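You operate a simulated robot arm through the tools that you are given. There is no shell and no other tool. Be economical: measure what you need, move in short steps, check, and stop when the job is done.

You are at the controls of a simulated two-armed robot. One attempt, no reset.

## Task
On the pine table, fold the red-and-white checked tea towel in half and then in half again.

It is judged by the outcome, as a careful person would: the job done as asked, and still so three seconds after it is handed in. It fails if anything else is knocked over, pushed out of place, dropped, spilled or broken. Flat cloth is picked up by pressing the open fingertips on it (5 to 10 N) and closing them slowly along it; thin cloth reads only 2 to 8 mm in the jaws.

## Robot
Two 7-joint arms with two-finger parallel grippers on one trunk, on a base that drives. Base frame: it is fixed to the floor where the robot stands at the start and does not move with it; the origin is under the middle of the robot, x ahead of it, y to its left, z up; the surface under the hand at the start is at about z = 780. Readings come in mm, rad, newtons and seconds.
The left shoulder is at the start at [37, 156, 1098], the right one opposite. With the tool pointing down near the work surface each hand reaches from about 400 to 880 mm from the robot's upright axis, wherever it stands, measured 20 degrees to its own side. Places, roughly: pine table [600, -100, 800]; red-and-white checked tea towel [600, -100, 800]. Payload 3.43 kg a hand.
The TCP of each hand is the grasp point between the finger pads, 34 mm short of the fingertips. In the tool frame z runs along the fingers and y along their closing line. Largest opening 128 mm; finger width 24, thickness 12; the body of the gripper, 48 by 130 mm, starts 96 mm behind the TCP.
Orientation is that of the tool frame in the base frame, as [roll, pitch, yaw] about the fixed x, y, z axes, in that order (R = Rz(yaw) Ry(pitch) Rx(roll)). With the fingers straight down and closing along the base's y, the tool's x points along the base's -x, its y along +y and its z along -z.

## Interface
- The arms move only by the tool apply_moves. It takes "left_targets", "right_targets" or both (then of equal length, played together; a hand with none holds still); each is a list of rows, each an object of numbers (a shift or turn left out is 0, a gripper value left out holds the last): "wx", "wy", "wz": the turn, a rotation vector about the tool's x, y, z in units of 5 degrees (1.0 is 5 degrees); "dx", "dy", "dz": the shift along the tool's x, y, z in units of 25 mm (1.0 is 25 mm); "fingers": the finger opening in m, from 0 to 0.128. In form: [{"wx": .., "wy": .., "wz": .., "dx": .., "dy": .., "dz": .., "fingers": ..}, ...]. A call has 1 to 12 rows; each row shifts and turns the commanded pose from where the row before left it, along the tool's axes as they then stand. A call with a number of a shift or a turn outside -1 to 1 is refused whole. Rows are played at 5 a second. More than 50 mm and 0.15 rad between two rows, or a gripper value outside its range, and nothing of the call is played. Where a pose cannot be reached the arm comes as near as it can. A force on the tool above 40 N (or 10 N above the force at the start of the call, whichever is more), or a blocked arm, ends the call early, and 0.2 s more pass. Each finger travels about 153 mm/s and halts on what it meets, pressing with about 29 N; the grip force reading is that of the motor and also rises with nothing between the fingers. The clock runs only during rows and for 0.2 s after the last one: add rows that do not move to give the fingers time. It gives the time, the measured TCP pose, the force on the tool (base axes), the opening and the grip force at its end, in the units of the frame above (readings bear some noise), with the torque about the TCP (base axes, N m) and any sound that the robot's microphone picked up, and new pictures: "show" is both (left out), scene, wrist or none (wrist: the cameras of the hands that moved).
- Cameras (640 x 400 px; columns grow to the right, rows downward): "scene" is now at [93.1, -8.9, 1306.1]; the picture's right is [0.05, -1.00, -0.01], its down [-0.65, -0.03, -0.76] and it looks along [0.75, 0.04, -0.65] (base axes); focal length 274 px, centre (320, 200). "left" rides on the left gripper at [76, 11, -160] in its tool frame; the picture's right is [-0.15, 0.99, 0.00], its down [-0.88, -0.13, -0.46] and it looks along [-0.45, -0.07, 0.89] (tool axes); focal length 234 px, centre (320, 200). "right" rides on the right gripper at [76, -11, -160] in its tool frame; the picture's right is [0.15, 0.99, 0.00], its down [-0.88, 0.13, -0.46] and it looks along [-0.45, 0.07, 0.89] (tool axes); focal length 234 px, centre (320, 200). There is no depth. A picture from a camera that has moved, and an enlarged one, comes with that camera's place and axes in the base frame and with its lens. The place of the scene camera against the robot may be out by one fixed shift of up to 12 mm in any direction.
- slide_trunk(by): slides the trunk up (or, below 0, down) by that many mm; the arms and the scene camera ride with it, the base frame stays. It gives what a move gives, with no picture.
- base_move(legs): drives the robot by 1 to 6 legs, each [ahead, left, turn to the left] in mm, mm and rad, along the robot's own axes; the way and the turn of a leg run together, so that a leg with both is an arc; at most 1500 mm and 3.142 rad a leg. The arms and the cameras ride along, it lands a little off, and it stops where it bumps. It gives what a move gives, and a new picture of the scene camera.
- pan_tilt(pan, tilt): turns the head with the scene camera to pan (to the left, within 1.501 rad either way) and tilt (down, from -0.506 to 1.204), counted from straight ahead of the robot. It gives what a move gives, and a new picture of the scene camera.
- enlarge(camera, box): a new picture of the part [left, top, right, bottom] of that camera's present view, enlarged. It takes no simulated time.
- finish_job(): hands the job in; it is judged then, once.

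Go step by step. Nothing tells you exact positions but the pictures and the camera data: compare them with the known pose of the tool, close in by small moves and look again before you grip or let go. The budget is 120 turns and 260 pictures, counting those below and the enlarged ones. Unless the task says otherwise, let go and move clear before handing in, and close with one line.

The tools are called after "Emit:" as a command line: name --argument value ..., lists and objects as JSON in quotes. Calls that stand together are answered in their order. apply_moves: Moves the arms, as the interface text tells. Its arguments: {"type":"object","properties":{"left_targets":{"type":"array","items":{"type":"object","properties":{"wx":{"type":"number"},"wy":{"type":"number"},"wz":{"type":"number"},"dx":{"type":"number"},"dy":{"type":"number"},"dz":{"type":"number"},"fingers":{"type":"number"}}}},"right_targets":{"type":"array","items":{"type":"object","properties":{"wx":{"type":"number"},"wy":{"type":"number"},"wz":{"type":"number"},"dx":{"type":"number"},"dy":{"type":"number"},"dz":{"type":"number"},"fingers":{"type":"number"}}}},"show":{"type":"string","enum":["both","scene","wrist","none"]}},"required":[]} The other tools are called the same way: slide_trunk (by) slides the trunk up or down; base_move (legs) drives the base; pan_tilt (pan, tilt) turns the head that bears the scene camera; enlarge (camera, box) takes an enlarged picture of a part of a camera's view; finish_job () hands the job in.

At the start:

```text
time_s: 0.0
left_ee_pos: [538.8, 200.4, 1025.5]
left_tcp_rot: [3.142, 0.065, -3.123]
left_wrist_force: [0.4, 1.0, 0.8]
left_ft_torque: [-0.04, 0.02, 0.04]
left_opening: 128.1
left_gripper_force: 0.0
right_ee_pos: [616.8, -363.0, 1033.8]
right_tcp_rot: [3.13, 0.029, -3.124]
right_wrist_force: [-0.5, -1.4, 0.7]
right_ft_torque: [0.01, 0.02, 0.01]
right_opening: 128.2
right_gripper_force: 0.1
trunk travel left (down, up): [-575.0, 365.0]
robot x, y, heading: [-5.4, 1.3, 0.017]
head pan, tilt: [0.033, 0.742]
```

scene: 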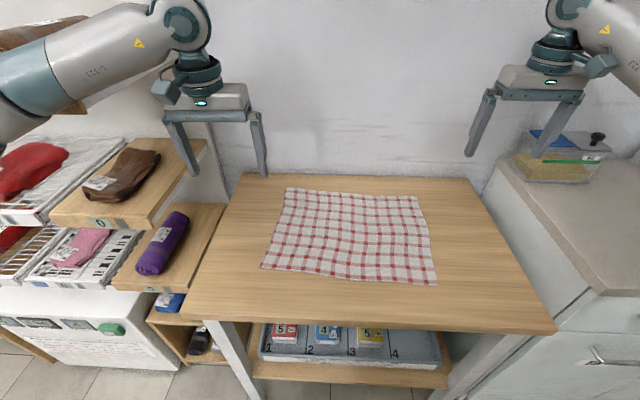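
right: 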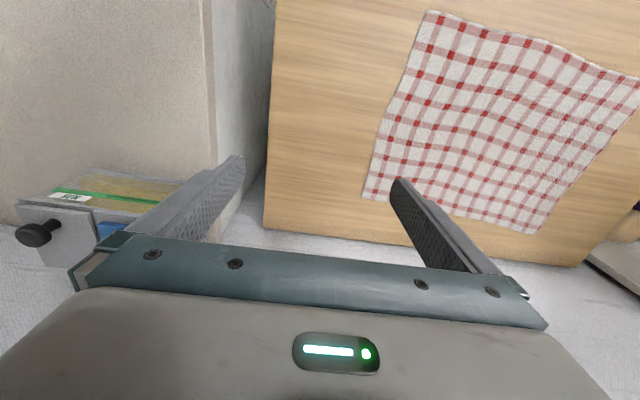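
left: 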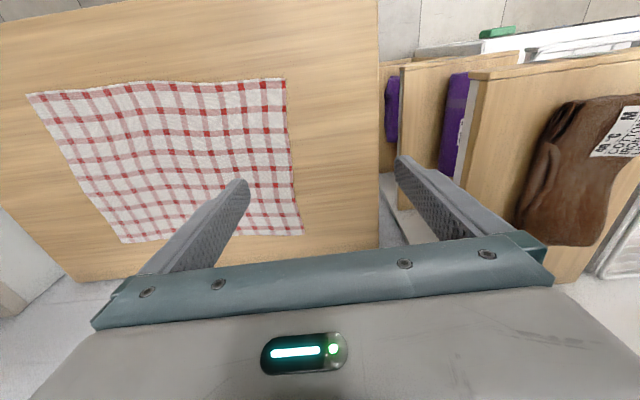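

I see the towel flat, about 400 (y) by 300 (x), with corners near (753,136), (734,-263), (427,-245) and (457,145). I plan to fold the far edge onto the near edge with both hands, then fold left over right. First I bring the hands above the far corners.

Emit:
apply_moves --left_targets '[{"wy": 0.745, "fingers": 0.06}, {"dx": -0.98, "dy": -0.475, "dz": 0.625}, {"dx": -0.98, "dy": -0.475, "dz": 0.625}, {"dx": -0.98, "dy": -0.475, "dz": 0.625}, {"dx": -0.98, "dy": -0.475, "dz": 0.625}, {"dx": -0.98, "dy": -0.475, "dz": 0.625}, {"dx": -0.98, "dy": -0.475, "dz": 0.625}, {"dx": -0.98, "dy": -0.475, "dz": 0.625}, {"dx": -0.98, "dy": -0.475, "dz": 0.625}, {}]' --right_targets '[{"wy": 0.33, "fingers": 0.06}, {"dx": -0.51, "dy": 0.665, "dz": 0.67}, {"dx": -0.51, "dy": 0.665, "dz": 0.67}, {"dx": -0.51, "dy": 0.665, "dz": 0.67}, {"dx": -0.51, "dy": 0.665, "dz": 0.67}, {"dx": -0.51, "dy": 0.665, "dz": 0.67}, {"dx": -0.51, "dy": 0.665, "dz": 0.67}, {"dx": -0.51, "dy": 0.665, "dz": 0.67}, {"dx": -0.51, "dy": 0.665, "dz": 0.67}, {}]'

```text
time_s: 1.3
left_ee_pos: [618.6, 213.6, 929.7]
left_tcp_rot: [3.106, 0.002, 3.107]
left_wrist_force: [-0.8, -0.6, -1.1]
left_ft_torque: [-0.03, -0.02, 0.0]
left_opening: 60.1
left_gripper_force: 0.0
right_ee_pos: [694.0, -144.1, 923.3]
right_tcp_rot: [-3.116, -0.005, -2.853]
right_wrist_force: [0.8, 1.9, 0.5]
right_ft_torque: [-0.19, 0.03, -0.03]
right_opening: 60.0
right_gripper_force: 0.2
trunk travel left (down, up): [-575.0, 365.0]
robot x, y, heading: [-21.2, 36.4, 0.13]
head pan, tilt: [0.033, 0.742]
stopped in row 6 (right hand): the arm was blocked; the commanded pose is now the measured one
camera scene: at [17.8, 21.3, 1312.9], right [0.16, -0.99, -0.02], down [-0.61, -0.09, -0.79], along [0.77, 0.13, -0.62], focal length 274 px, centre (320, 200)
camera right: at [625.4, -172.3, 1084.1], right [-0.42, 0.91, -0.02], down [0.81, 0.39, 0.45], along [0.42, 0.17, -0.89], focal length 234 px, centre (320, 200)
camera left: at [542.0, 221.2, 1090.3], right [0.18, 0.98, 0.04], down [0.87, -0.18, 0.45], along [0.45, -0.05, -0.89], focal length 234 px, centre (320, 200)
```

scene: 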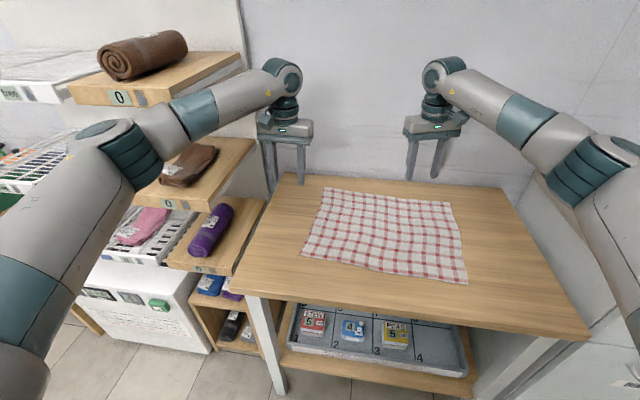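
right: 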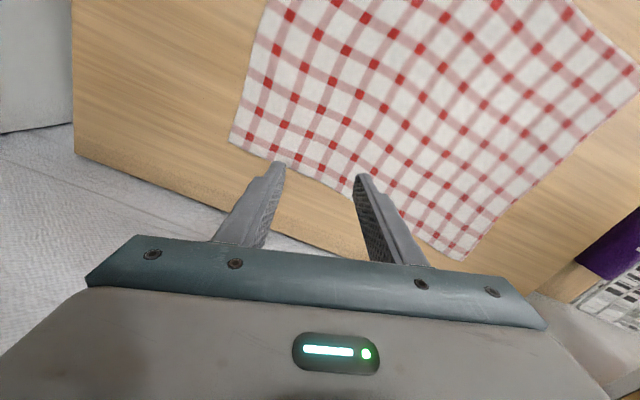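
left: 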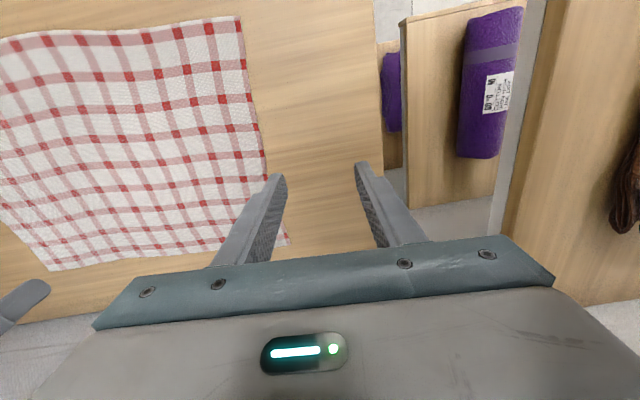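

The right arm was blocked and the base was pushed left, so something on the right was probably touched by the right arm. I look there before moving anything.

Emit:
pan_tilt --pan -0.75 --tilt 0.6

```text
time_s: 2.4
left_ee_pos: [664.4, 233.2, 915.4]
left_tcp_rot: [-3.136, -0.04, -3.106]
left_wrist_force: [1.4, 0.8, 0.9]
left_ft_torque: [-0.11, 0.15, 0.02]
left_opening: 60.1
left_gripper_force: 0.1
right_ee_pos: [722.6, -193.4, 918.6]
right_tcp_rot: [-3.12, -0.051, -3.009]
right_wrist_force: [1.1, 2.2, -0.6]
right_ft_torque: [-0.21, 0.09, 0.0]
right_opening: 60.0
right_gripper_force: 0.0
trunk travel left (down, up): [-575.0, 365.0]
robot x, y, heading: [-18.0, 32.9, 0.081]
head pan, tilt: [-0.75, 0.6]
camera scene: at [97.0, -17.4, 1314.1], right [-0.62, -0.78, 0.0], down [-0.44, 0.35, -0.83], along [0.65, -0.51, -0.56], focal length 274 px, centre (320, 200)
```

scene: 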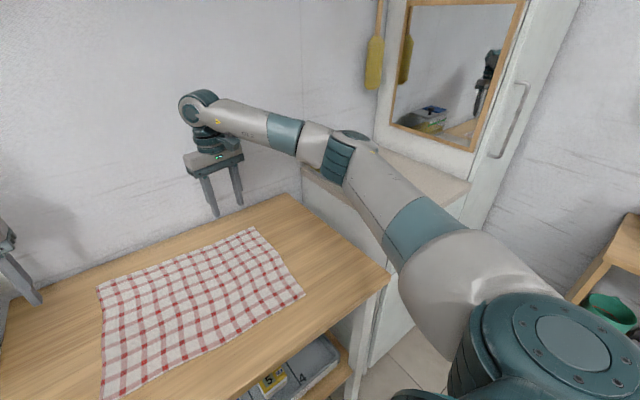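

The arm's elbow seems to hang over the counter, and the poses still appear to be settling. I check the state with idle rows.

Emit:
apply_moves --left_targets '[{}, {}, {}, {}, {}]' --right_targets '[{}, {}, {}, {}, {}]' --show "none"

Emit:
enlarge --camera "scene" --box '[200, 60, 520, 260]'

```text
time_s: 3.6
left_ee_pos: [674.3, 228.6, 909.6]
left_tcp_rot: [3.141, -0.05, -3.103]
left_wrist_force: [0.3, 0.1, 1.4]
left_ft_torque: [0.0, 0.02, -0.02]
left_opening: 60.0
left_gripper_force: 0.0
right_ee_pos: [733.6, -199.6, 913.0]
right_tcp_rot: [-3.125, -0.058, -3.008]
right_wrist_force: [0.4, 0.4, 0.5]
right_ft_torque: [-0.02, -0.05, 0.0]
right_opening: 59.9
right_gripper_force: 0.2
trunk travel left (down, up): [-575.0, 365.0]
robot x, y, heading: [-9.4, 25.0, 0.087]
head pan, tilt: [-0.75, 0.6]
```

```text
2.00 times, centred on (360, 160) of scene
camera zoom: at [105.3, -26.7, 1314.5], right [-0.62, -0.79, 0.0], down [-0.44, 0.35, -0.82], along [0.65, -0.51, -0.57], focal length 548 px, centre (240, 280)
```

zoom: 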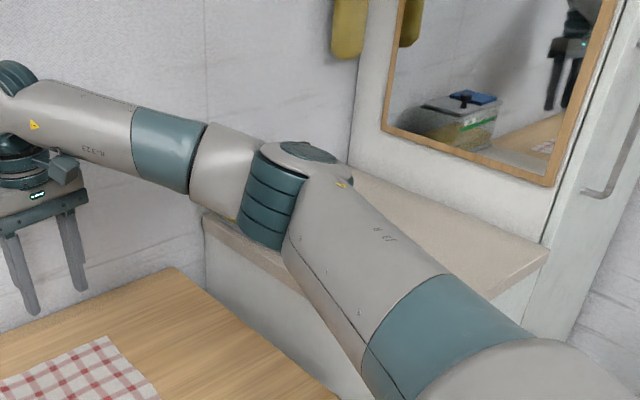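

The box on the counter still stands (seen in the mirror), and I see no clear contact now. I turn the head back and try a small slow move to learn whether the base reacts to arm motion.

Emit:
pan_tilt --pan -0.15 --tilt 0.742

Emit:
apply_moves --left_targets '[{"dz": -0.3}, {"dz": -0.3}, {"dz": -0.3}, {}, {}]' --right_targets '[{"dz": -0.3}, {"dz": -0.3}, {"dz": -0.3}, {}, {}]' --show "scene"

```text
time_s: 4.6
left_ee_pos: [673.7, 228.9, 909.7]
left_tcp_rot: [-3.141, -0.048, -3.103]
left_wrist_force: [-0.6, -0.5, -0.4]
left_ft_torque: [0.0, -0.01, 0.0]
left_opening: 60.1
left_gripper_force: 0.1
right_ee_pos: [733.5, -198.9, 911.4]
right_tcp_rot: [-3.125, -0.057, -3.006]
right_wrist_force: [0.9, 0.4, 0.2]
right_ft_torque: [-0.01, -0.01, 0.0]
right_opening: 60.0
right_gripper_force: 0.1
trunk travel left (down, up): [-575.0, 365.0]
robot x, y, heading: [-13.3, 25.1, 0.086]
head pan, tilt: [-0.15, 0.742]
camera scene: at [118.6, 22.6, 1302.4], right [-0.07, -1.0, 0.0], down [-0.67, 0.04, -0.74], along [0.74, -0.05, -0.68], focal length 274 px, centre (320, 200)
```

scene: 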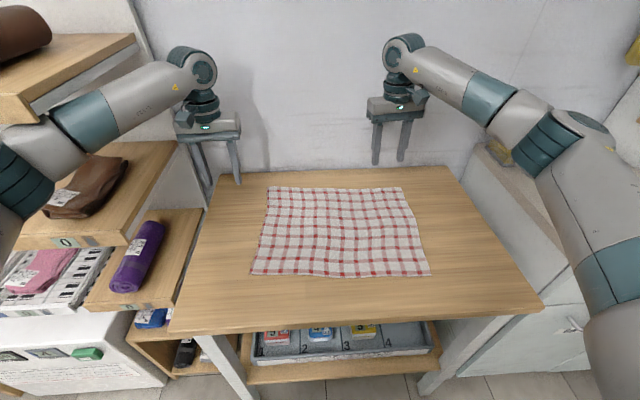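

```text
time_s: 5.8
left_ee_pos: [674.9, 231.0, 915.6]
left_tcp_rot: [-3.136, -0.072, -3.105]
left_wrist_force: [-0.1, -1.2, -0.4]
left_ft_torque: [0.0, -0.01, -0.03]
left_opening: 60.2
left_gripper_force: 0.0
right_ee_pos: [738.9, -195.6, 932.1]
right_tcp_rot: [-3.123, -0.062, -3.007]
right_wrist_force: [1.2, 0.2, -0.3]
right_ft_torque: [-0.01, -0.04, 0.02]
right_opening: 60.0
right_gripper_force: 0.0
trunk travel left (down, up): [-575.0, 365.0]
robot x, y, heading: [-11.6, 24.7, 0.085]
head pan, tilt: [-0.15, 0.742]
camera scene: at [122.6, 26.4, 1301.0], right [-0.06, -1.0, 0.0], down [-0.68, 0.04, -0.73], along [0.73, -0.05, -0.68], focal length 274 px, centre (320, 200)
```

scene: 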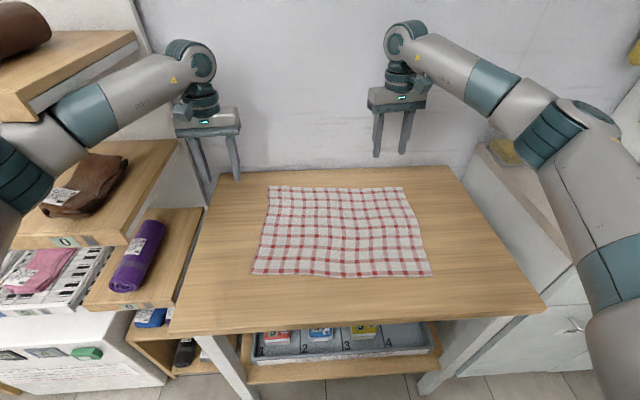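

The left hand did not rise as told, so the left elbow is probably caught against the shelf at left. I look that way.

Emit:
pan_tilt --pan 0.7 --tilt 0.5

```text
time_s: 7.0
left_ee_pos: [675.1, 231.2, 916.2]
left_tcp_rot: [-3.138, -0.071, -3.103]
left_wrist_force: [0.8, 0.8, -0.1]
left_ft_torque: [0.02, 0.0, 0.0]
left_opening: 60.2
left_gripper_force: 0.0
right_ee_pos: [739.3, -196.2, 931.1]
right_tcp_rot: [-3.124, -0.062, -3.008]
right_wrist_force: [0.0, -0.1, -0.8]
right_ft_torque: [-0.02, 0.03, 0.01]
right_opening: 60.4
right_gripper_force: 0.0
trunk travel left (down, up): [-575.0, 365.0]
robot x, y, heading: [-9.6, 26.1, 0.08]
head pan, tilt: [0.7, 0.499]
camera scene: at [104.8, 96.1, 1322.6], right [0.71, -0.71, 0.0], down [-0.34, -0.34, -0.88], along [0.62, 0.62, -0.48], focal length 274 px, centre (320, 200)
```

scene: 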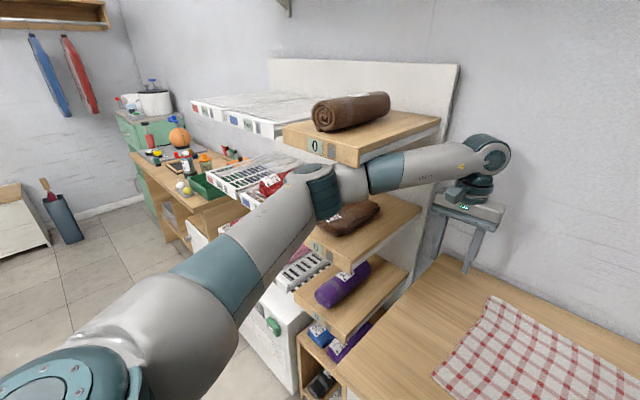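

The left forearm is caught under the edge of the upper shelf. I lower the left hand to free it, then back the base off and to the right, away from the shelf.

Emit:
apply_moves --left_targets '[{"dz": 0.3}, {"dz": 0.3}, {"dz": 0.3}, {"dz": 0.3}, {"dz": 0.3}, {}, {}, {}]' --show "scene"

```text
time_s: 8.8
left_ee_pos: [674.1, 228.3, 894.8]
left_tcp_rot: [-3.141, -0.048, -3.103]
left_wrist_force: [0.9, 0.6, -0.5]
left_ft_torque: [-0.01, 0.01, 0.01]
left_opening: 59.8
left_gripper_force: 0.1
right_ee_pos: [735.6, -198.2, 935.0]
right_tcp_rot: [-3.127, -0.058, -3.007]
right_wrist_force: [-0.1, -0.1, 0.0]
right_ft_torque: [-0.01, 0.0, 0.0]
right_opening: 60.0
right_gripper_force: 0.0
trunk travel left (down, up): [-575.0, 365.0]
robot x, y, heading: [-9.5, 24.3, 0.088]
head pan, tilt: [0.7, 0.499]
camera scene: at [99.8, 92.3, 1323.6], right [0.71, -0.71, 0.0], down [-0.34, -0.34, -0.88], along [0.62, 0.62, -0.48], focal length 274 px, centre (320, 200)
```

scene: 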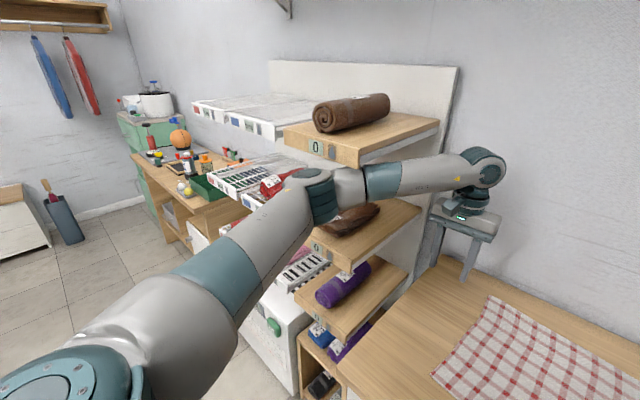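

The left arm is free now. I drive right and slightly back, and straighten the heading.

Emit:
base_move --legs '[[-60, -85, -0.085]]'

```text
time_s: 9.9
left_ee_pos: [631.5, 84.7, 892.9]
left_tcp_rot: [-3.141, -0.048, 3.094]
left_wrist_force: [0.1, -0.8, 0.4]
left_ft_torque: [0.04, -0.03, 0.0]
left_opening: 59.7
left_gripper_force: 0.1
right_ee_pos: [657.2, -347.1, 934.9]
right_tcp_rot: [-3.127, -0.056, -3.093]
right_wrist_force: [0.7, -0.6, 0.1]
right_ft_torque: [0.04, 0.0, 0.01]
right_opening: 60.1
right_gripper_force: 0.0
trunk travel left (down, up): [-575.0, 365.0]
robot x, y, heading: [-66.3, -60.6, 0.001]
head pan, tilt: [0.7, 0.499]
camera scene: at [49.0, -3.8, 1323.6], right [0.64, -0.76, 0.0], down [-0.37, -0.31, -0.88], along [0.67, 0.57, -0.48], focal length 274 px, centre (320, 200)
```

scene: 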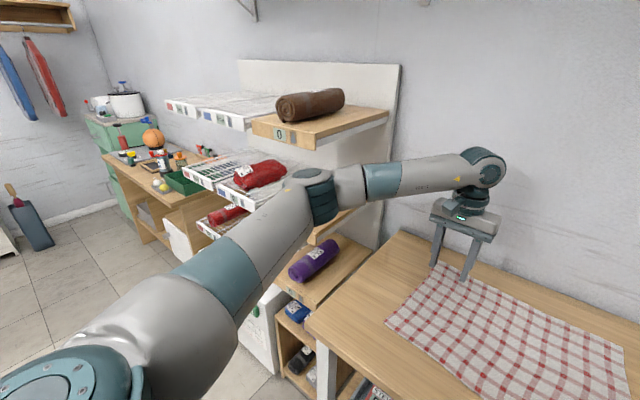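

The arm is now clear of the shelf. I turn the head forward and look at the towel again.

Emit:
pan_tilt --pan 0.0 --tilt 0.75

```text
time_s: 11.0
left_ee_pos: [632.2, 84.7, 894.3]
left_tcp_rot: [-3.141, -0.053, 3.094]
left_wrist_force: [0.4, 0.6, -0.6]
left_ft_torque: [-0.02, 0.02, -0.01]
left_opening: 60.1
left_gripper_force: 0.0
right_ee_pos: [657.4, -345.5, 934.6]
right_tcp_rot: [-3.126, -0.055, -3.093]
right_wrist_force: [-0.1, 0.1, 0.0]
right_ft_torque: [-0.01, -0.02, -0.02]
right_opening: 60.0
right_gripper_force: 0.0
trunk travel left (down, up): [-575.0, 365.0]
robot x, y, heading: [-67.2, -58.5, 0.001]
head pan, tilt: [0.0, 0.75]
camera scene: at [62.5, -61.7, 1301.7], right [0.0, -1.0, 0.0], down [-0.68, 0.0, -0.73], along [0.73, 0.0, -0.68], focal length 274 px, centre (320, 200)
```

scene: 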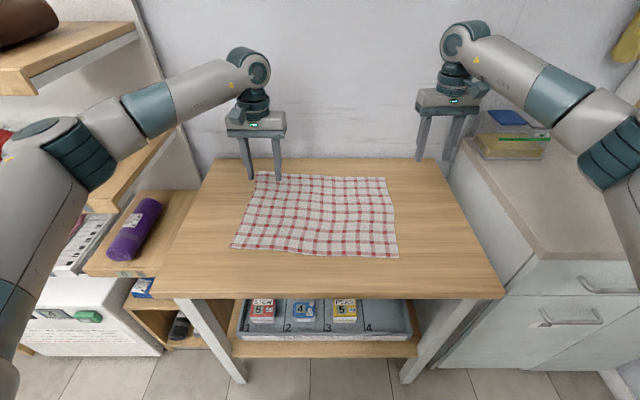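

The towel is unmoved. I square both tools and bring them above the far corners slowly.

Emit:
apply_moves --left_targets '[{"wy": -0.61, "wz": -0.55}, {"dx": -0.5, "dy": 0.125}, {"dx": -0.5, "dy": 0.125}, {"dx": -0.5, "dy": 0.125}, {"dx": -0.5, "dy": 0.125}, {"dx": -0.5, "dy": 0.125}, {"dx": -0.5, "dy": 0.125}, {"dx": -0.5, "dy": 0.125}, {"dx": -0.5, "dy": 0.125}, {}, {}]' --right_targets '[{"wy": -0.63, "wz": 0.55}, {"dx": -0.275, "dy": 0.59, "dz": 0.22}, {"dx": -0.275, "dy": 0.59, "dz": 0.22}, {"dx": -0.275, "dy": 0.59, "dz": 0.22}, {"dx": -0.275, "dy": 0.59, "dz": 0.22}, {"dx": -0.275, "dy": 0.59, "dz": 0.22}, {"dx": -0.275, "dy": 0.59, "dz": 0.22}, {"dx": -0.275, "dy": 0.59, "dz": 0.22}, {"dx": -0.275, "dy": 0.59, "dz": 0.22}, {}, {}]'

```text
time_s: 13.4
left_ee_pos: [732.6, 108.9, 893.8]
left_tcp_rot: [3.141, 0.003, -3.139]
left_wrist_force: [0.1, 0.4, 0.3]
left_ft_torque: [0.0, -0.01, 0.03]
left_opening: 59.9
left_gripper_force: 0.0
right_ee_pos: [712.9, -228.1, 888.1]
right_tcp_rot: [-3.124, -0.002, -3.14]
right_wrist_force: [-0.3, -0.4, -0.2]
right_ft_torque: [-0.03, 0.04, 0.02]
right_opening: 59.9
right_gripper_force: 0.0
trunk travel left (down, up): [-575.0, 365.0]
robot x, y, heading: [-67.2, -60.2, 0.003]
head pan, tilt: [0.0, 0.75]
camera scene: at [62.8, -61.6, 1301.6], right [0.0, -1.0, 0.0], down [-0.68, 0.0, -0.73], along [0.73, 0.0, -0.68], focal length 274 px, centre (320, 200)
camera right: at [639.3, -236.1, 1047.4], right [-0.15, 0.99, -0.02], down [0.88, 0.14, 0.45], along [0.45, 0.05, -0.89], focal length 234 px, centre (320, 200)
camera left: at [655.1, 120.3, 1053.7], right [0.14, 0.99, 0.0], down [0.88, -0.13, 0.46], along [0.45, -0.07, -0.89], focal length 234 px, centre (320, 200)
```

scene: 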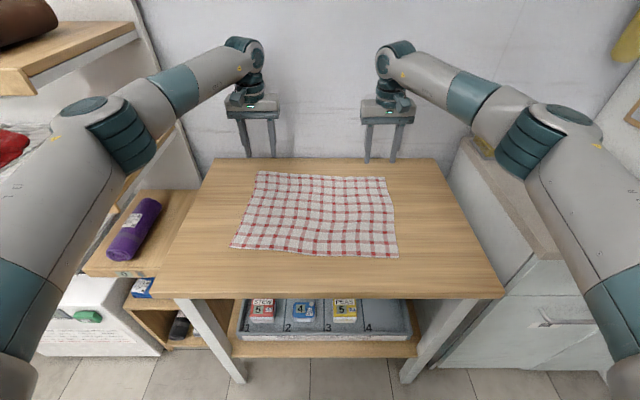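
right: 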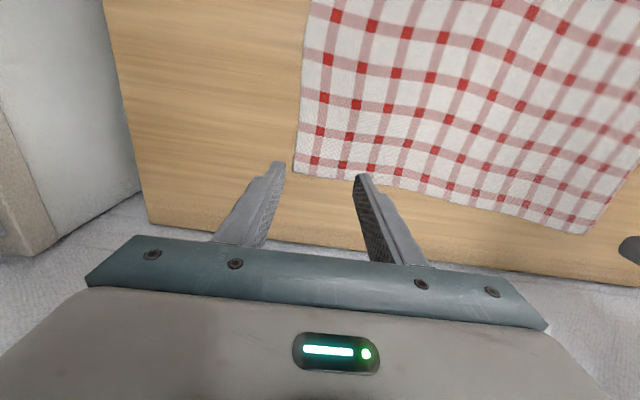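
left: 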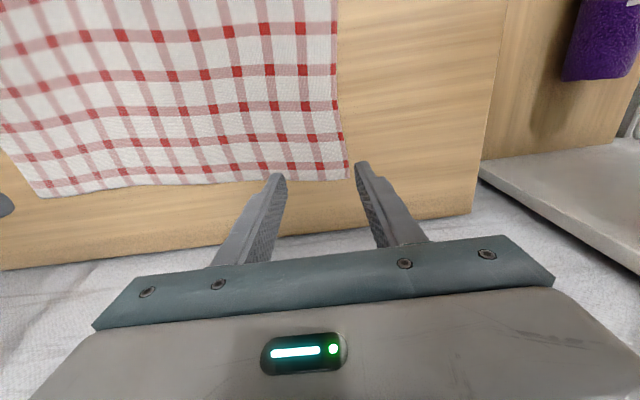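

The wrist cameras put the far-left corner at about (770,136) and the far-right at about (742,-258). I align the tools with the edge and lower over points just inside the corners.

Emit:
apply_moves --left_targets '[{"wz": 0.81, "fingers": 0.044}, {"dx": -0.19, "dy": -0.087, "dz": 0.5}, {"dx": -0.19, "dy": -0.087, "dz": 0.5}, {"dx": -0.19, "dy": -0.087, "dz": 0.5}, {"dx": -0.19, "dy": -0.087, "dz": 0.5}, {}, {}]' --right_targets '[{"wz": 0.81, "fingers": 0.044}, {"dx": -0.154, "dy": 0.091, "dz": 0.45}, {"dx": -0.154, "dy": 0.091, "dz": 0.45}, {"dx": -0.154, "dy": 0.091, "dz": 0.45}, {"dx": -0.154, "dy": 0.091, "dz": 0.45}, {}, {}]'

```text
time_s: 15.0
left_ee_pos: [750.8, 99.6, 844.1]
left_tcp_rot: [3.139, 0.003, 3.07]
left_wrist_force: [-0.4, 0.5, -0.5]
left_ft_torque: [0.02, -0.03, 0.03]
left_opening: 44.0
left_gripper_force: 0.1
right_ee_pos: [729.1, -221.5, 842.8]
right_tcp_rot: [-3.125, 0.001, 3.073]
right_wrist_force: [-0.1, 0.4, -0.6]
right_ft_torque: [0.05, -0.01, -0.03]
right_opening: 43.9
right_gripper_force: 0.0
trunk travel left (down, up): [-575.0, 365.0]
robot x, y, heading: [-67.9, -55.0, 0.002]
head pan, tilt: [0.0, 0.75]
camera scene: at [63.0, -61.7, 1301.6], right [0.0, -1.0, 0.0], down [-0.68, 0.0, -0.73], along [0.73, 0.0, -0.68], focal length 274 px, centre (320, 200)
camera right: at [654.6, -223.8, 1002.7], right [-0.08, 1.0, -0.02], down [0.89, 0.08, 0.45], along [0.45, 0.02, -0.89], focal length 234 px, centre (320, 200)
camera left: at [676.1, 115.8, 1004.0], right [0.21, 0.98, 0.0], down [0.87, -0.19, 0.46], along [0.45, -0.1, -0.89], focal length 234 px, centre (320, 200)
```

scene: 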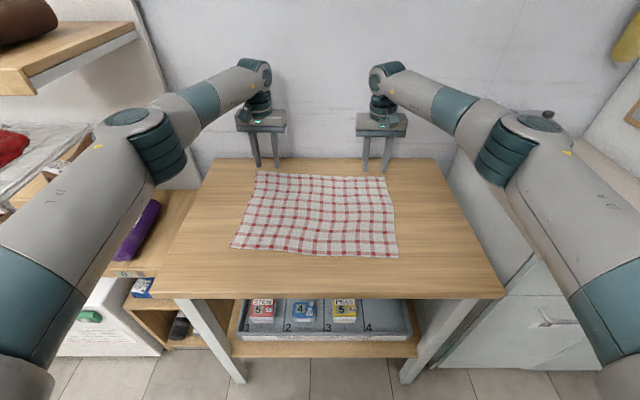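
right: 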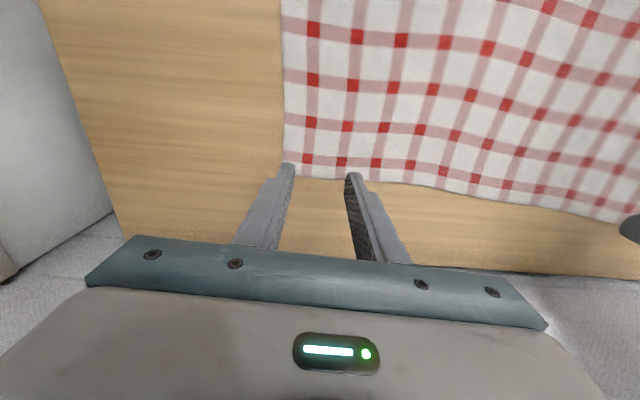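
left: 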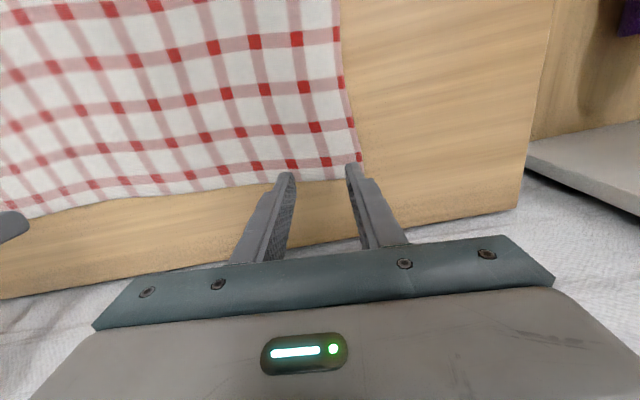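

The positions match. I lower towards contact.

Emit:
apply_moves --left_targets '[{"dz": 0.3}, {"dz": 0.3}, {"dz": 0.3}, {"dz": 0.14}, {}, {}]' --right_targets '[{"dz": 0.3}, {"dz": 0.3}, {"dz": 0.25}, {"dz": 0.14}, {}, {}]' --show "none"

```text
time_s: 16.4
left_ee_pos: [749.3, 100.1, 818.5]
left_tcp_rot: [3.14, 0.003, 3.071]
left_wrist_force: [0.0, 0.1, 0.3]
left_ft_torque: [0.01, -0.04, 0.02]
left_opening: 43.8
left_gripper_force: 0.1
right_ee_pos: [729.4, -221.8, 819.2]
right_tcp_rot: [-3.124, 0.0, 3.074]
right_wrist_force: [0.0, 0.0, -0.8]
right_ft_torque: [0.01, -0.03, -0.03]
right_opening: 44.2
right_gripper_force: 0.3
trunk travel left (down, up): [-575.0, 365.0]
robot x, y, heading: [-67.7, -63.0, -0.006]
head pan, tilt: [0.0, 0.75]
```

Emit:
apply_moves --left_targets '[{"dz": 0.1}, {"dz": 0.1}, {}]' --right_targets '[{"dz": 0.1}, {"dz": 0.1}, {}]' --show "none"

```text
time_s: 17.2
left_ee_pos: [749.4, 100.8, 815.9]
left_tcp_rot: [3.14, 0.007, 3.072]
left_wrist_force: [2.7, 0.3, 9.4]
left_ft_torque: [0.08, -0.07, -0.01]
left_opening: 43.9
left_gripper_force: 0.1
right_ee_pos: [729.1, -222.0, 815.3]
right_tcp_rot: [-3.126, 0.004, 3.074]
right_wrist_force: [1.9, -1.2, 6.5]
right_ft_torque: [0.13, -0.06, -0.07]
right_opening: 43.6
right_gripper_force: 0.1
trunk travel left (down, up): [-575.0, 365.0]
robot x, y, heading: [-66.0, -58.7, 0.004]
head pan, tilt: [0.0, 0.75]
```

Both hands press at 6 to 9 N. I close the fingers slowly.

Emit:
apply_moves --left_targets '[{"fingers": 0.04}, {"fingers": 0.036}, {"fingers": 0.032}, {"fingers": 0.028}, {"fingers": 0.024}, {"fingers": 0.02}, {"fingers": 0.016}, {"fingers": 0.012}, {"fingers": 0.008}, {"fingers": 0.004}, {"fingers": 0.0}, {}]' --right_targets '[{"fingers": 0.04}, {"fingers": 0.036}, {"fingers": 0.032}, {"fingers": 0.028}, {"fingers": 0.024}, {"fingers": 0.02}, {"fingers": 0.016}, {"fingers": 0.012}, {"fingers": 0.008}, {"fingers": 0.004}, {"fingers": 0.0}, {}]'

```text
time_s: 19.8
left_ee_pos: [748.7, 98.2, 815.5]
left_tcp_rot: [3.141, 0.006, 3.07]
left_wrist_force: [-1.1, -20.1, 16.0]
left_ft_torque: [-0.63, 0.07, 0.13]
left_opening: 2.6
left_gripper_force: 29.4
right_ee_pos: [727.8, -219.8, 816.3]
right_tcp_rot: [-3.128, 0.001, 3.076]
right_wrist_force: [1.1, 19.0, 3.5]
right_ft_torque: [0.68, -0.02, -0.06]
right_opening: 2.2
right_gripper_force: 29.1
trunk travel left (down, up): [-575.0, 365.0]
robot x, y, heading: [-64.2, -57.6, -0.003]
head pan, tilt: [0.0, 0.75]
camera scene: at [59.9, -62.0, 1302.0], right [0.0, -1.0, 0.0], down [-0.68, 0.0, -0.73], along [0.73, 0.0, -0.68], focal length 274 px, centre (320, 200)
camera right: at [652.2, -223.5, 975.1], right [-0.08, 1.0, -0.01], down [0.89, 0.08, 0.46], along [0.46, 0.02, -0.89], focal length 234 px, centre (320, 200)
camera left: at [673.2, 114.8, 975.0], right [0.22, 0.98, 0.0], down [0.87, -0.19, 0.46], along [0.45, -0.1, -0.89], focal length 234 px, centre (320, 200)
```

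scene: 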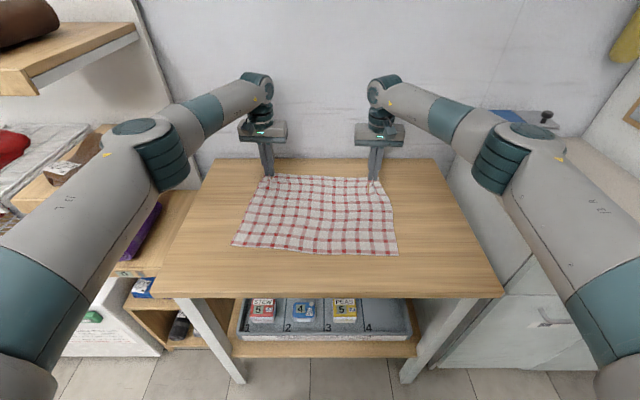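
right: 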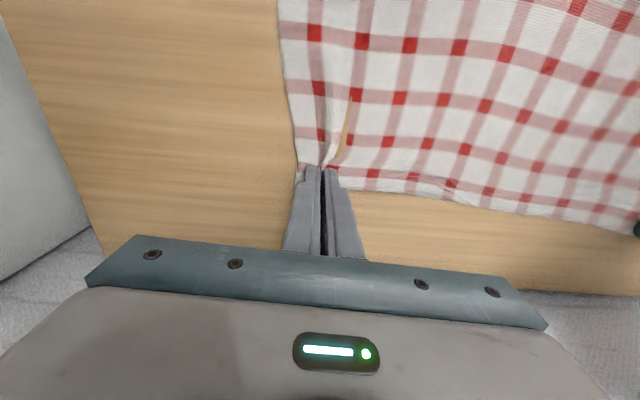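
left: 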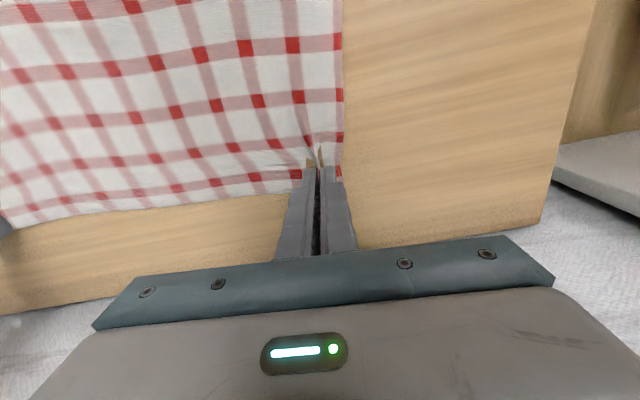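

Cloth is pinched in both hands and taut between them. I ease them inward a little and lift a short way.

Emit:
apply_moves --left_targets '[{"dy": -0.12, "dz": -0.2}, {"dy": -0.1, "dz": -0.3}, {"dz": -0.5}, {"dz": -0.5}, {}]' --right_targets '[{"dy": 0.12, "dz": -0.2}, {"dy": 0.1, "dz": -0.3}, {"dz": -0.5}, {"dz": -0.5}, {}]'

```text
time_s: 21.0
left_ee_pos: [751.3, 94.0, 851.5]
left_tcp_rot: [3.14, 0.003, 3.074]
left_wrist_force: [-0.4, -6.9, 0.2]
left_ft_torque: [-0.25, 0.03, 0.08]
left_opening: 2.2
left_gripper_force: 29.5
right_ee_pos: [730.0, -214.2, 852.2]
right_tcp_rot: [-3.124, 0.001, 3.073]
right_wrist_force: [0.0, 5.8, -0.7]
right_ft_torque: [0.25, -0.02, -0.01]
right_opening: 2.3
right_gripper_force: 29.0
trunk travel left (down, up): [-575.0, 365.0]
robot x, y, heading: [-64.1, -58.9, -0.0]
head pan, tilt: [0.0, 0.75]
camera scene: at [63.0, -61.7, 1301.6], right [0.0, -1.0, 0.0], down [-0.68, 0.0, -0.73], along [0.73, 0.0, -0.68], focal length 274 px, centre (320, 200)
camera right: at [655.1, -218.3, 1010.4], right [-0.08, 1.0, -0.02], down [0.89, 0.08, 0.45], along [0.45, 0.02, -0.89], focal length 234 px, centre (320, 200)
camera left: at [675.8, 110.7, 1010.2], right [0.21, 0.98, 0.0], down [0.87, -0.19, 0.46], along [0.45, -0.1, -0.89], focal length 234 px, centre (320, 200)
```

scene: 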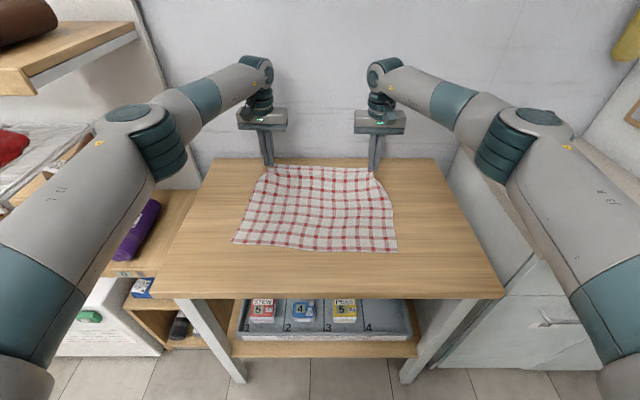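
right: 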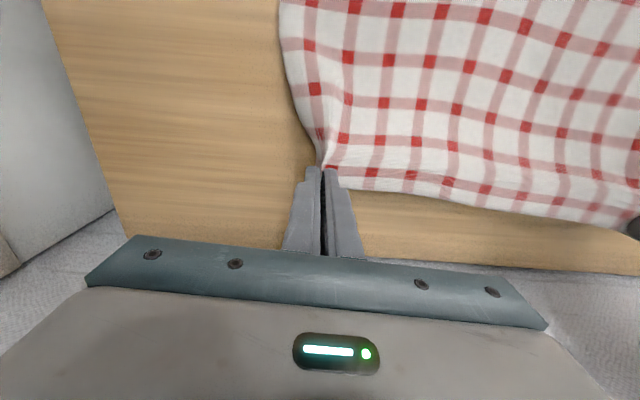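
left: 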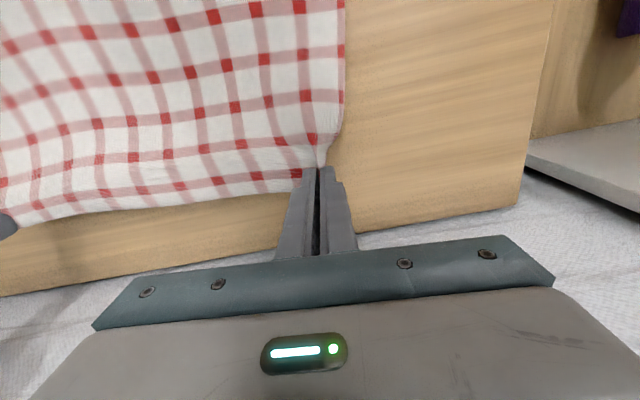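

The grip holds. I carry the far edge up and toward the robot along an arc, first half.

Emit:
apply_moves --left_targets '[{"dx": 0.24, "dz": -0.38}, {"dx": 0.24, "dz": -0.38}, {"dx": 0.36, "dz": -0.4}, {"dx": 0.36, "dz": -0.4}, {"dx": 0.4, "dz": -0.34}, {"dx": 0.4, "dz": -0.34}, {"dx": 0.44, "dz": -0.24}, {"dx": 0.44, "dz": -0.24}, {"dx": 0.48, "dz": -0.16}, {"dx": 0.48, "dz": -0.16}, {"dx": 0.48, "dz": -0.06}, {}]' --right_targets '[{"dx": 0.24, "dz": -0.38}, {"dx": 0.24, "dz": -0.38}, {"dx": 0.36, "dz": -0.4}, {"dx": 0.36, "dz": -0.4}, {"dx": 0.4, "dz": -0.34}, {"dx": 0.4, "dz": -0.34}, {"dx": 0.44, "dz": -0.24}, {"dx": 0.44, "dz": -0.24}, {"dx": 0.48, "dz": -0.16}, {"dx": 0.48, "dz": -0.16}, {"dx": 0.48, "dz": -0.06}, {}]' --show "scene"

```text
time_s: 23.6
left_ee_pos: [642.7, 100.2, 928.8]
left_tcp_rot: [3.139, 0.003, 3.073]
left_wrist_force: [0.0, -3.9, -0.3]
left_ft_torque: [-0.14, 0.0, 0.05]
left_opening: 2.3
left_gripper_force: 29.0
right_ee_pos: [622.4, -206.1, 928.1]
right_tcp_rot: [-3.124, 0.0, 3.073]
right_wrist_force: [0.4, 4.3, -0.2]
right_ft_torque: [0.15, 0.04, -0.03]
right_opening: 2.4
right_gripper_force: 28.8
trunk travel left (down, up): [-575.0, 365.0]
robot x, y, heading: [-65.7, -59.6, -0.003]
head pan, tilt: [0.0, 0.75]
camera scene: at [63.0, -61.7, 1301.6], right [0.0, -1.0, 0.0], down [-0.68, 0.0, -0.73], along [0.73, 0.0, -0.68], focal length 274 px, centre (320, 200)
```

scene: 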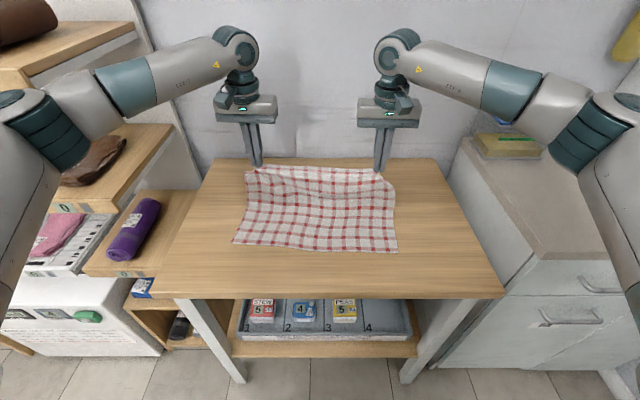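

The first half went well. To keep the elbows clear of the shelf I continue by backing the base a little, then lowering.

Emit:
base_move --legs '[[-55, 4, 0]]'

```text
time_s: 24.6
left_ee_pos: [587.0, 105.3, 928.2]
left_tcp_rot: [3.14, 0.005, 3.072]
left_wrist_force: [-0.7, -4.8, 0.2]
left_ft_torque: [-0.11, -0.01, 0.03]
left_opening: 2.7
left_gripper_force: 28.7
right_ee_pos: [566.7, -202.5, 928.0]
right_tcp_rot: [-3.124, 0.001, 3.073]
right_wrist_force: [-0.2, 3.5, 1.1]
right_ft_torque: [0.12, -0.01, 0.0]
right_opening: 2.2
right_gripper_force: 29.0
trunk travel left (down, up): [-575.0, 365.0]
robot x, y, heading: [-121.4, -54.7, 0.001]
head pan, tilt: [0.0, 0.75]
camera scene: at [7.2, -57.7, 1301.6], right [0.0, -1.0, 0.0], down [-0.68, 0.0, -0.73], along [0.73, 0.0, -0.68], focal length 274 px, centre (320, 200)
```

scene: 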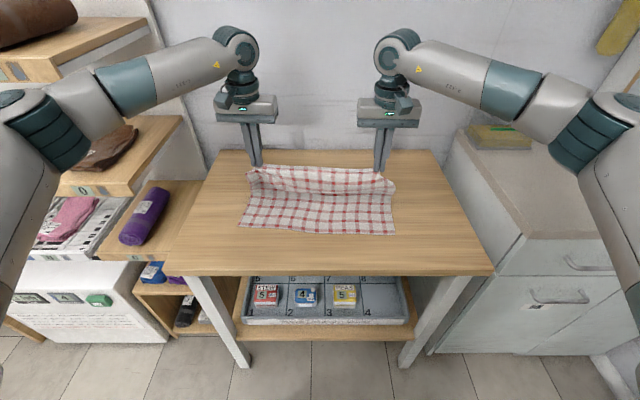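

Emit:
apply_moves --left_targets '[{"dx": 0.3, "dz": 0.4}, {"dx": 0.3, "dz": 0.4}, {"dx": 0.2, "dz": 0.4}, {}]' --right_targets '[{"dx": 0.3, "dz": 0.4}, {"dx": 0.3, "dz": 0.4}, {"dx": 0.2, "dz": 0.4}, {}]' --show "none"

Emit:
base_move --legs '[[-45, 3, 0]]'

```text
time_s: 25.6
left_ee_pos: [566.7, 108.4, 897.8]
left_tcp_rot: [3.139, 0.004, 3.073]
left_wrist_force: [-0.4, -5.1, 0.9]
left_ft_torque: [-0.18, -0.01, 0.03]
left_opening: 2.6
left_gripper_force: 29.1
right_ee_pos: [546.8, -200.0, 897.4]
right_tcp_rot: [-3.127, 0.0, 3.073]
right_wrist_force: [-0.7, 4.7, -0.8]
right_ft_torque: [0.14, -0.05, -0.03]
right_opening: 2.1
right_gripper_force: 28.9
trunk travel left (down, up): [-575.0, 365.0]
robot x, y, heading: [-121.8, -54.5, -0.0]
head pan, tilt: [0.0, 0.75]
```

```text
time_s: 26.4
left_ee_pos: [522.6, 109.7, 899.6]
left_tcp_rot: [3.139, 0.002, 3.073]
left_wrist_force: [-0.9, -4.7, -0.3]
left_ft_torque: [-0.18, 0.0, 0.02]
left_opening: 2.6
left_gripper_force: 28.9
right_ee_pos: [501.9, -197.4, 897.5]
right_tcp_rot: [-3.126, 0.0, 3.072]
right_wrist_force: [0.0, 4.7, 0.8]
right_ft_torque: [0.15, -0.04, -0.03]
right_opening: 2.3
right_gripper_force: 29.0
trunk travel left (down, up): [-575.0, 365.0]
robot x, y, heading: [-163.4, -50.7, 0.002]
head pan, tilt: [0.0, 0.75]
camera scene: at [-36.9, -54.8, 1301.6], right [0.0, -1.0, 0.0], down [-0.68, 0.0, -0.73], along [0.73, 0.0, -0.68], focal length 274 px, centre (320, 200)
```

scene: 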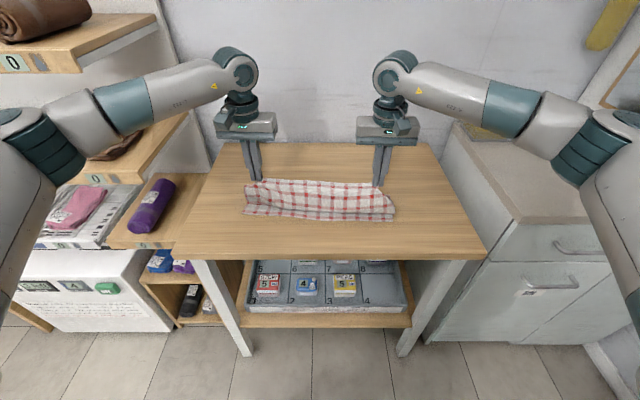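

Emit:
apply_moves --left_targets '[{"dx": 0.15, "dz": 0.45}, {"dx": 0.15, "dz": 0.45}, {"dx": 0.15, "dz": 0.45}, {"dx": 0.15, "dz": 0.45}, {}]' --right_targets '[{"dx": 0.15, "dz": 0.45}, {"dx": 0.15, "dz": 0.45}, {"dx": 0.15, "dz": 0.45}, {"dx": 0.15, "dz": 0.45}, {}]'

```text
time_s: 27.6
left_ee_pos: [507.2, 110.3, 852.6]
left_tcp_rot: [3.141, 0.005, 3.071]
left_wrist_force: [1.2, -3.7, 1.0]
left_ft_torque: [-0.14, 0.04, 0.04]
left_opening: 2.3
left_gripper_force: 28.9
right_ee_pos: [486.9, -196.0, 852.1]
right_tcp_rot: [-3.126, 0.0, 3.075]
right_wrist_force: [0.0, 4.5, 0.6]
right_ft_torque: [0.14, -0.01, -0.04]
right_opening: 2.1
right_gripper_force: 28.6
trunk travel left (down, up): [-575.0, 365.0]
robot x, y, heading: [-163.9, -50.6, 0.002]
head pan, tilt: [0.0, 0.75]
camera scene: at [-36.7, -54.8, 1301.7], right [0.0, -1.0, 0.0], down [-0.68, 0.0, -0.73], along [0.73, 0.0, -0.68], focal length 274 px, centre (320, 200)
camera right: at [412.5, -200.0, 1012.0], right [-0.08, 1.0, -0.02], down [0.89, 0.08, 0.45], along [0.45, 0.02, -0.89], focal length 234 px, centre (320, 200)
camera left: at [433.8, 126.6, 1012.8], right [0.21, 0.98, 0.0], down [0.87, -0.19, 0.46], along [0.45, -0.1, -0.89], focal length 234 px, centre (320, 200)
```

scene: 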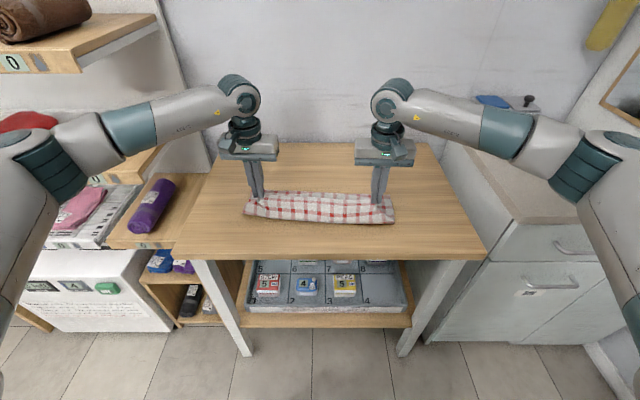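
right: 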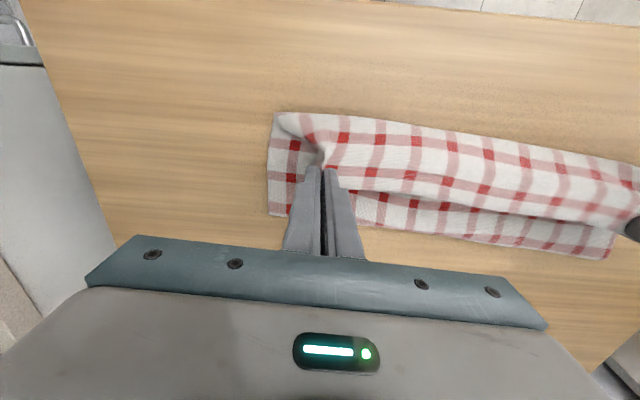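
left: 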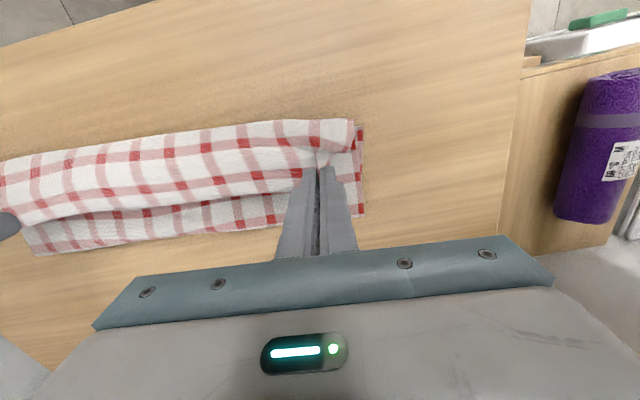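

I want a closer look at how the layers lie.

Emit:
enlarge --camera "scene" --box '[230, 160, 410, 240]'

Emit:
enlarge --camera "right" --box '[240, 80, 640, 280]'

```text
3.56 times, centred on (320, 200) of scene
camera zoom: at [-36.7, -54.8, 1301.7], right [0.0, -1.0, 0.0], down [-0.68, 0.0, -0.73], along [0.73, 0.0, -0.68], focal length 974 px, centre (320, 200)
```

zoom: 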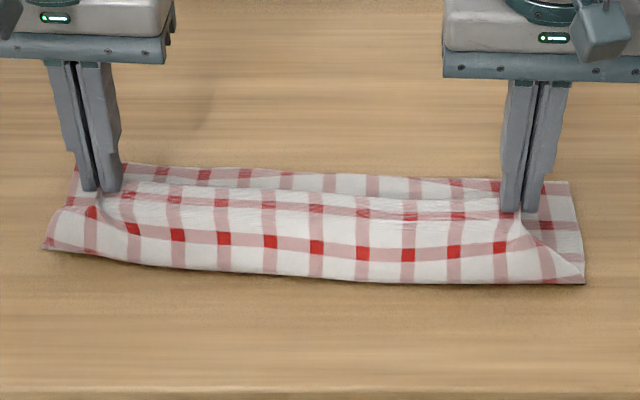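

```text
1.60 times, centred on (440, 180) of right
camera zoom: at [412.5, -200.0, 1012.0], right [-0.08, 1.0, -0.02], down [0.89, 0.08, 0.45], along [0.45, 0.02, -0.89], focal length 375 px, centre (128, 232)
```

zoom: 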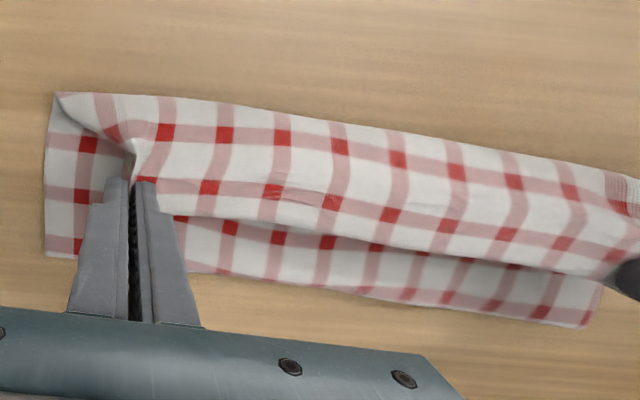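

The slack let the cloth drape on the near side of the hands instead of spreading forward. I lift back up to above the fold line and redo the second half with the cloth kept almost taut.

Emit:
apply_moves --left_targets '[{"dx": -0.25, "dz": -0.6}, {"dx": -0.25, "dz": -0.6}, {"dx": -0.25, "dz": -0.6}, {"dx": -0.25, "dz": -0.6}, {"dx": -0.58, "dz": -0.15}, {"dx": -0.58, "dz": -0.15}, {"dx": -0.58, "dz": -0.15}, {"dx": -0.58, "dz": -0.15}, {"dx": -0.58, "dz": -0.15}, {"dx": -0.58, "dz": -0.15}, {}]' --right_targets '[{"dx": -0.25, "dz": -0.6}, {"dx": -0.25, "dz": -0.6}, {"dx": -0.25, "dz": -0.6}, {"dx": -0.25, "dz": -0.6}, {"dx": -0.58, "dz": -0.15}, {"dx": -0.58, "dz": -0.15}, {"dx": -0.58, "dz": -0.15}, {"dx": -0.58, "dz": -0.15}, {"dx": -0.58, "dz": -0.15}, {"dx": -0.58, "dz": -0.15}, {}]'

```text
time_s: 30.1
left_ee_pos: [619.0, 103.5, 937.7]
left_tcp_rot: [-3.14, 0.004, 3.071]
left_wrist_force: [0.4, -3.8, 0.6]
left_ft_torque: [-0.1, 0.02, 0.05]
left_opening: 2.3
left_gripper_force: 28.9
right_ee_pos: [598.6, -203.6, 936.0]
right_tcp_rot: [-3.122, 0.001, 3.073]
right_wrist_force: [1.1, 3.7, -0.6]
right_ft_torque: [0.1, -0.02, -0.04]
right_opening: 2.3
right_gripper_force: 29.0
trunk travel left (down, up): [-575.0, 365.0]
robot x, y, heading: [-163.4, -50.4, 0.001]
head pan, tilt: [0.0, 0.75]
camera scene: at [-36.8, -54.7, 1301.7], right [0.0, -1.0, 0.0], down [-0.68, 0.0, -0.73], along [0.73, 0.0, -0.68], focal length 274 px, centre (320, 200)
camera right: at [523.8, -206.6, 1094.4], right [-0.08, 1.0, -0.02], down [0.89, 0.08, 0.45], along [0.45, 0.02, -0.89], focal length 234 px, centre (320, 200)
camera left: at [544.1, 120.1, 1096.6], right [0.21, 0.98, 0.0], down [0.87, -0.19, 0.46], along [0.45, -0.1, -0.89], focal length 234 px, centre (320, 200)
```

scene: 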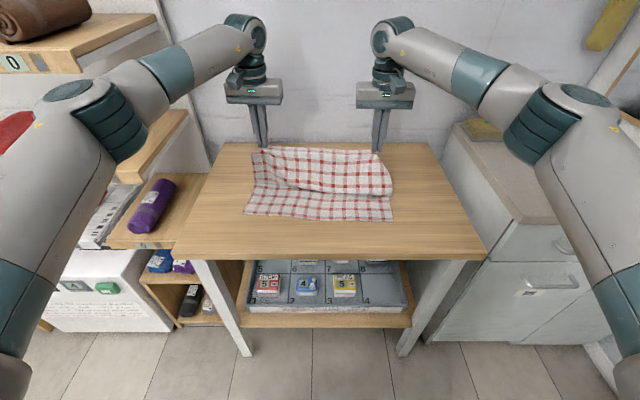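
right: 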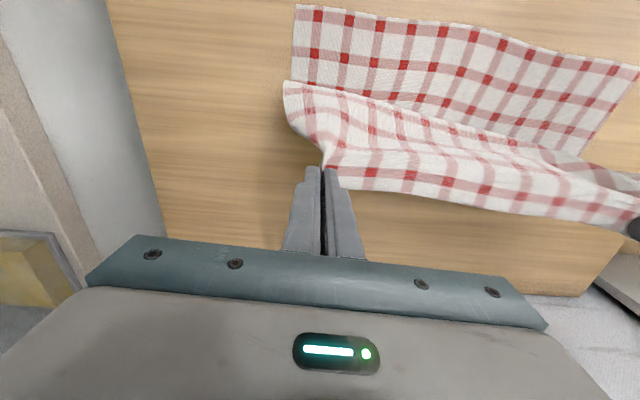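
left: 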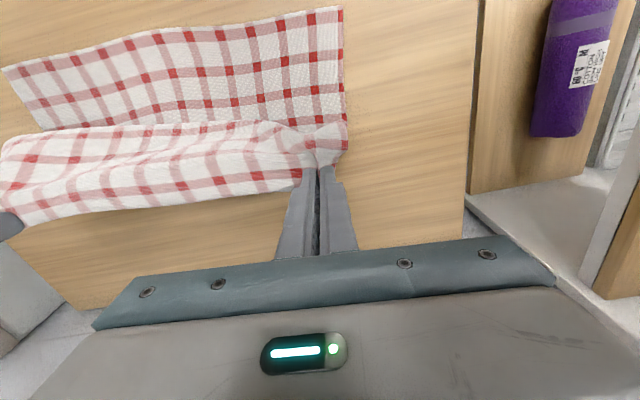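

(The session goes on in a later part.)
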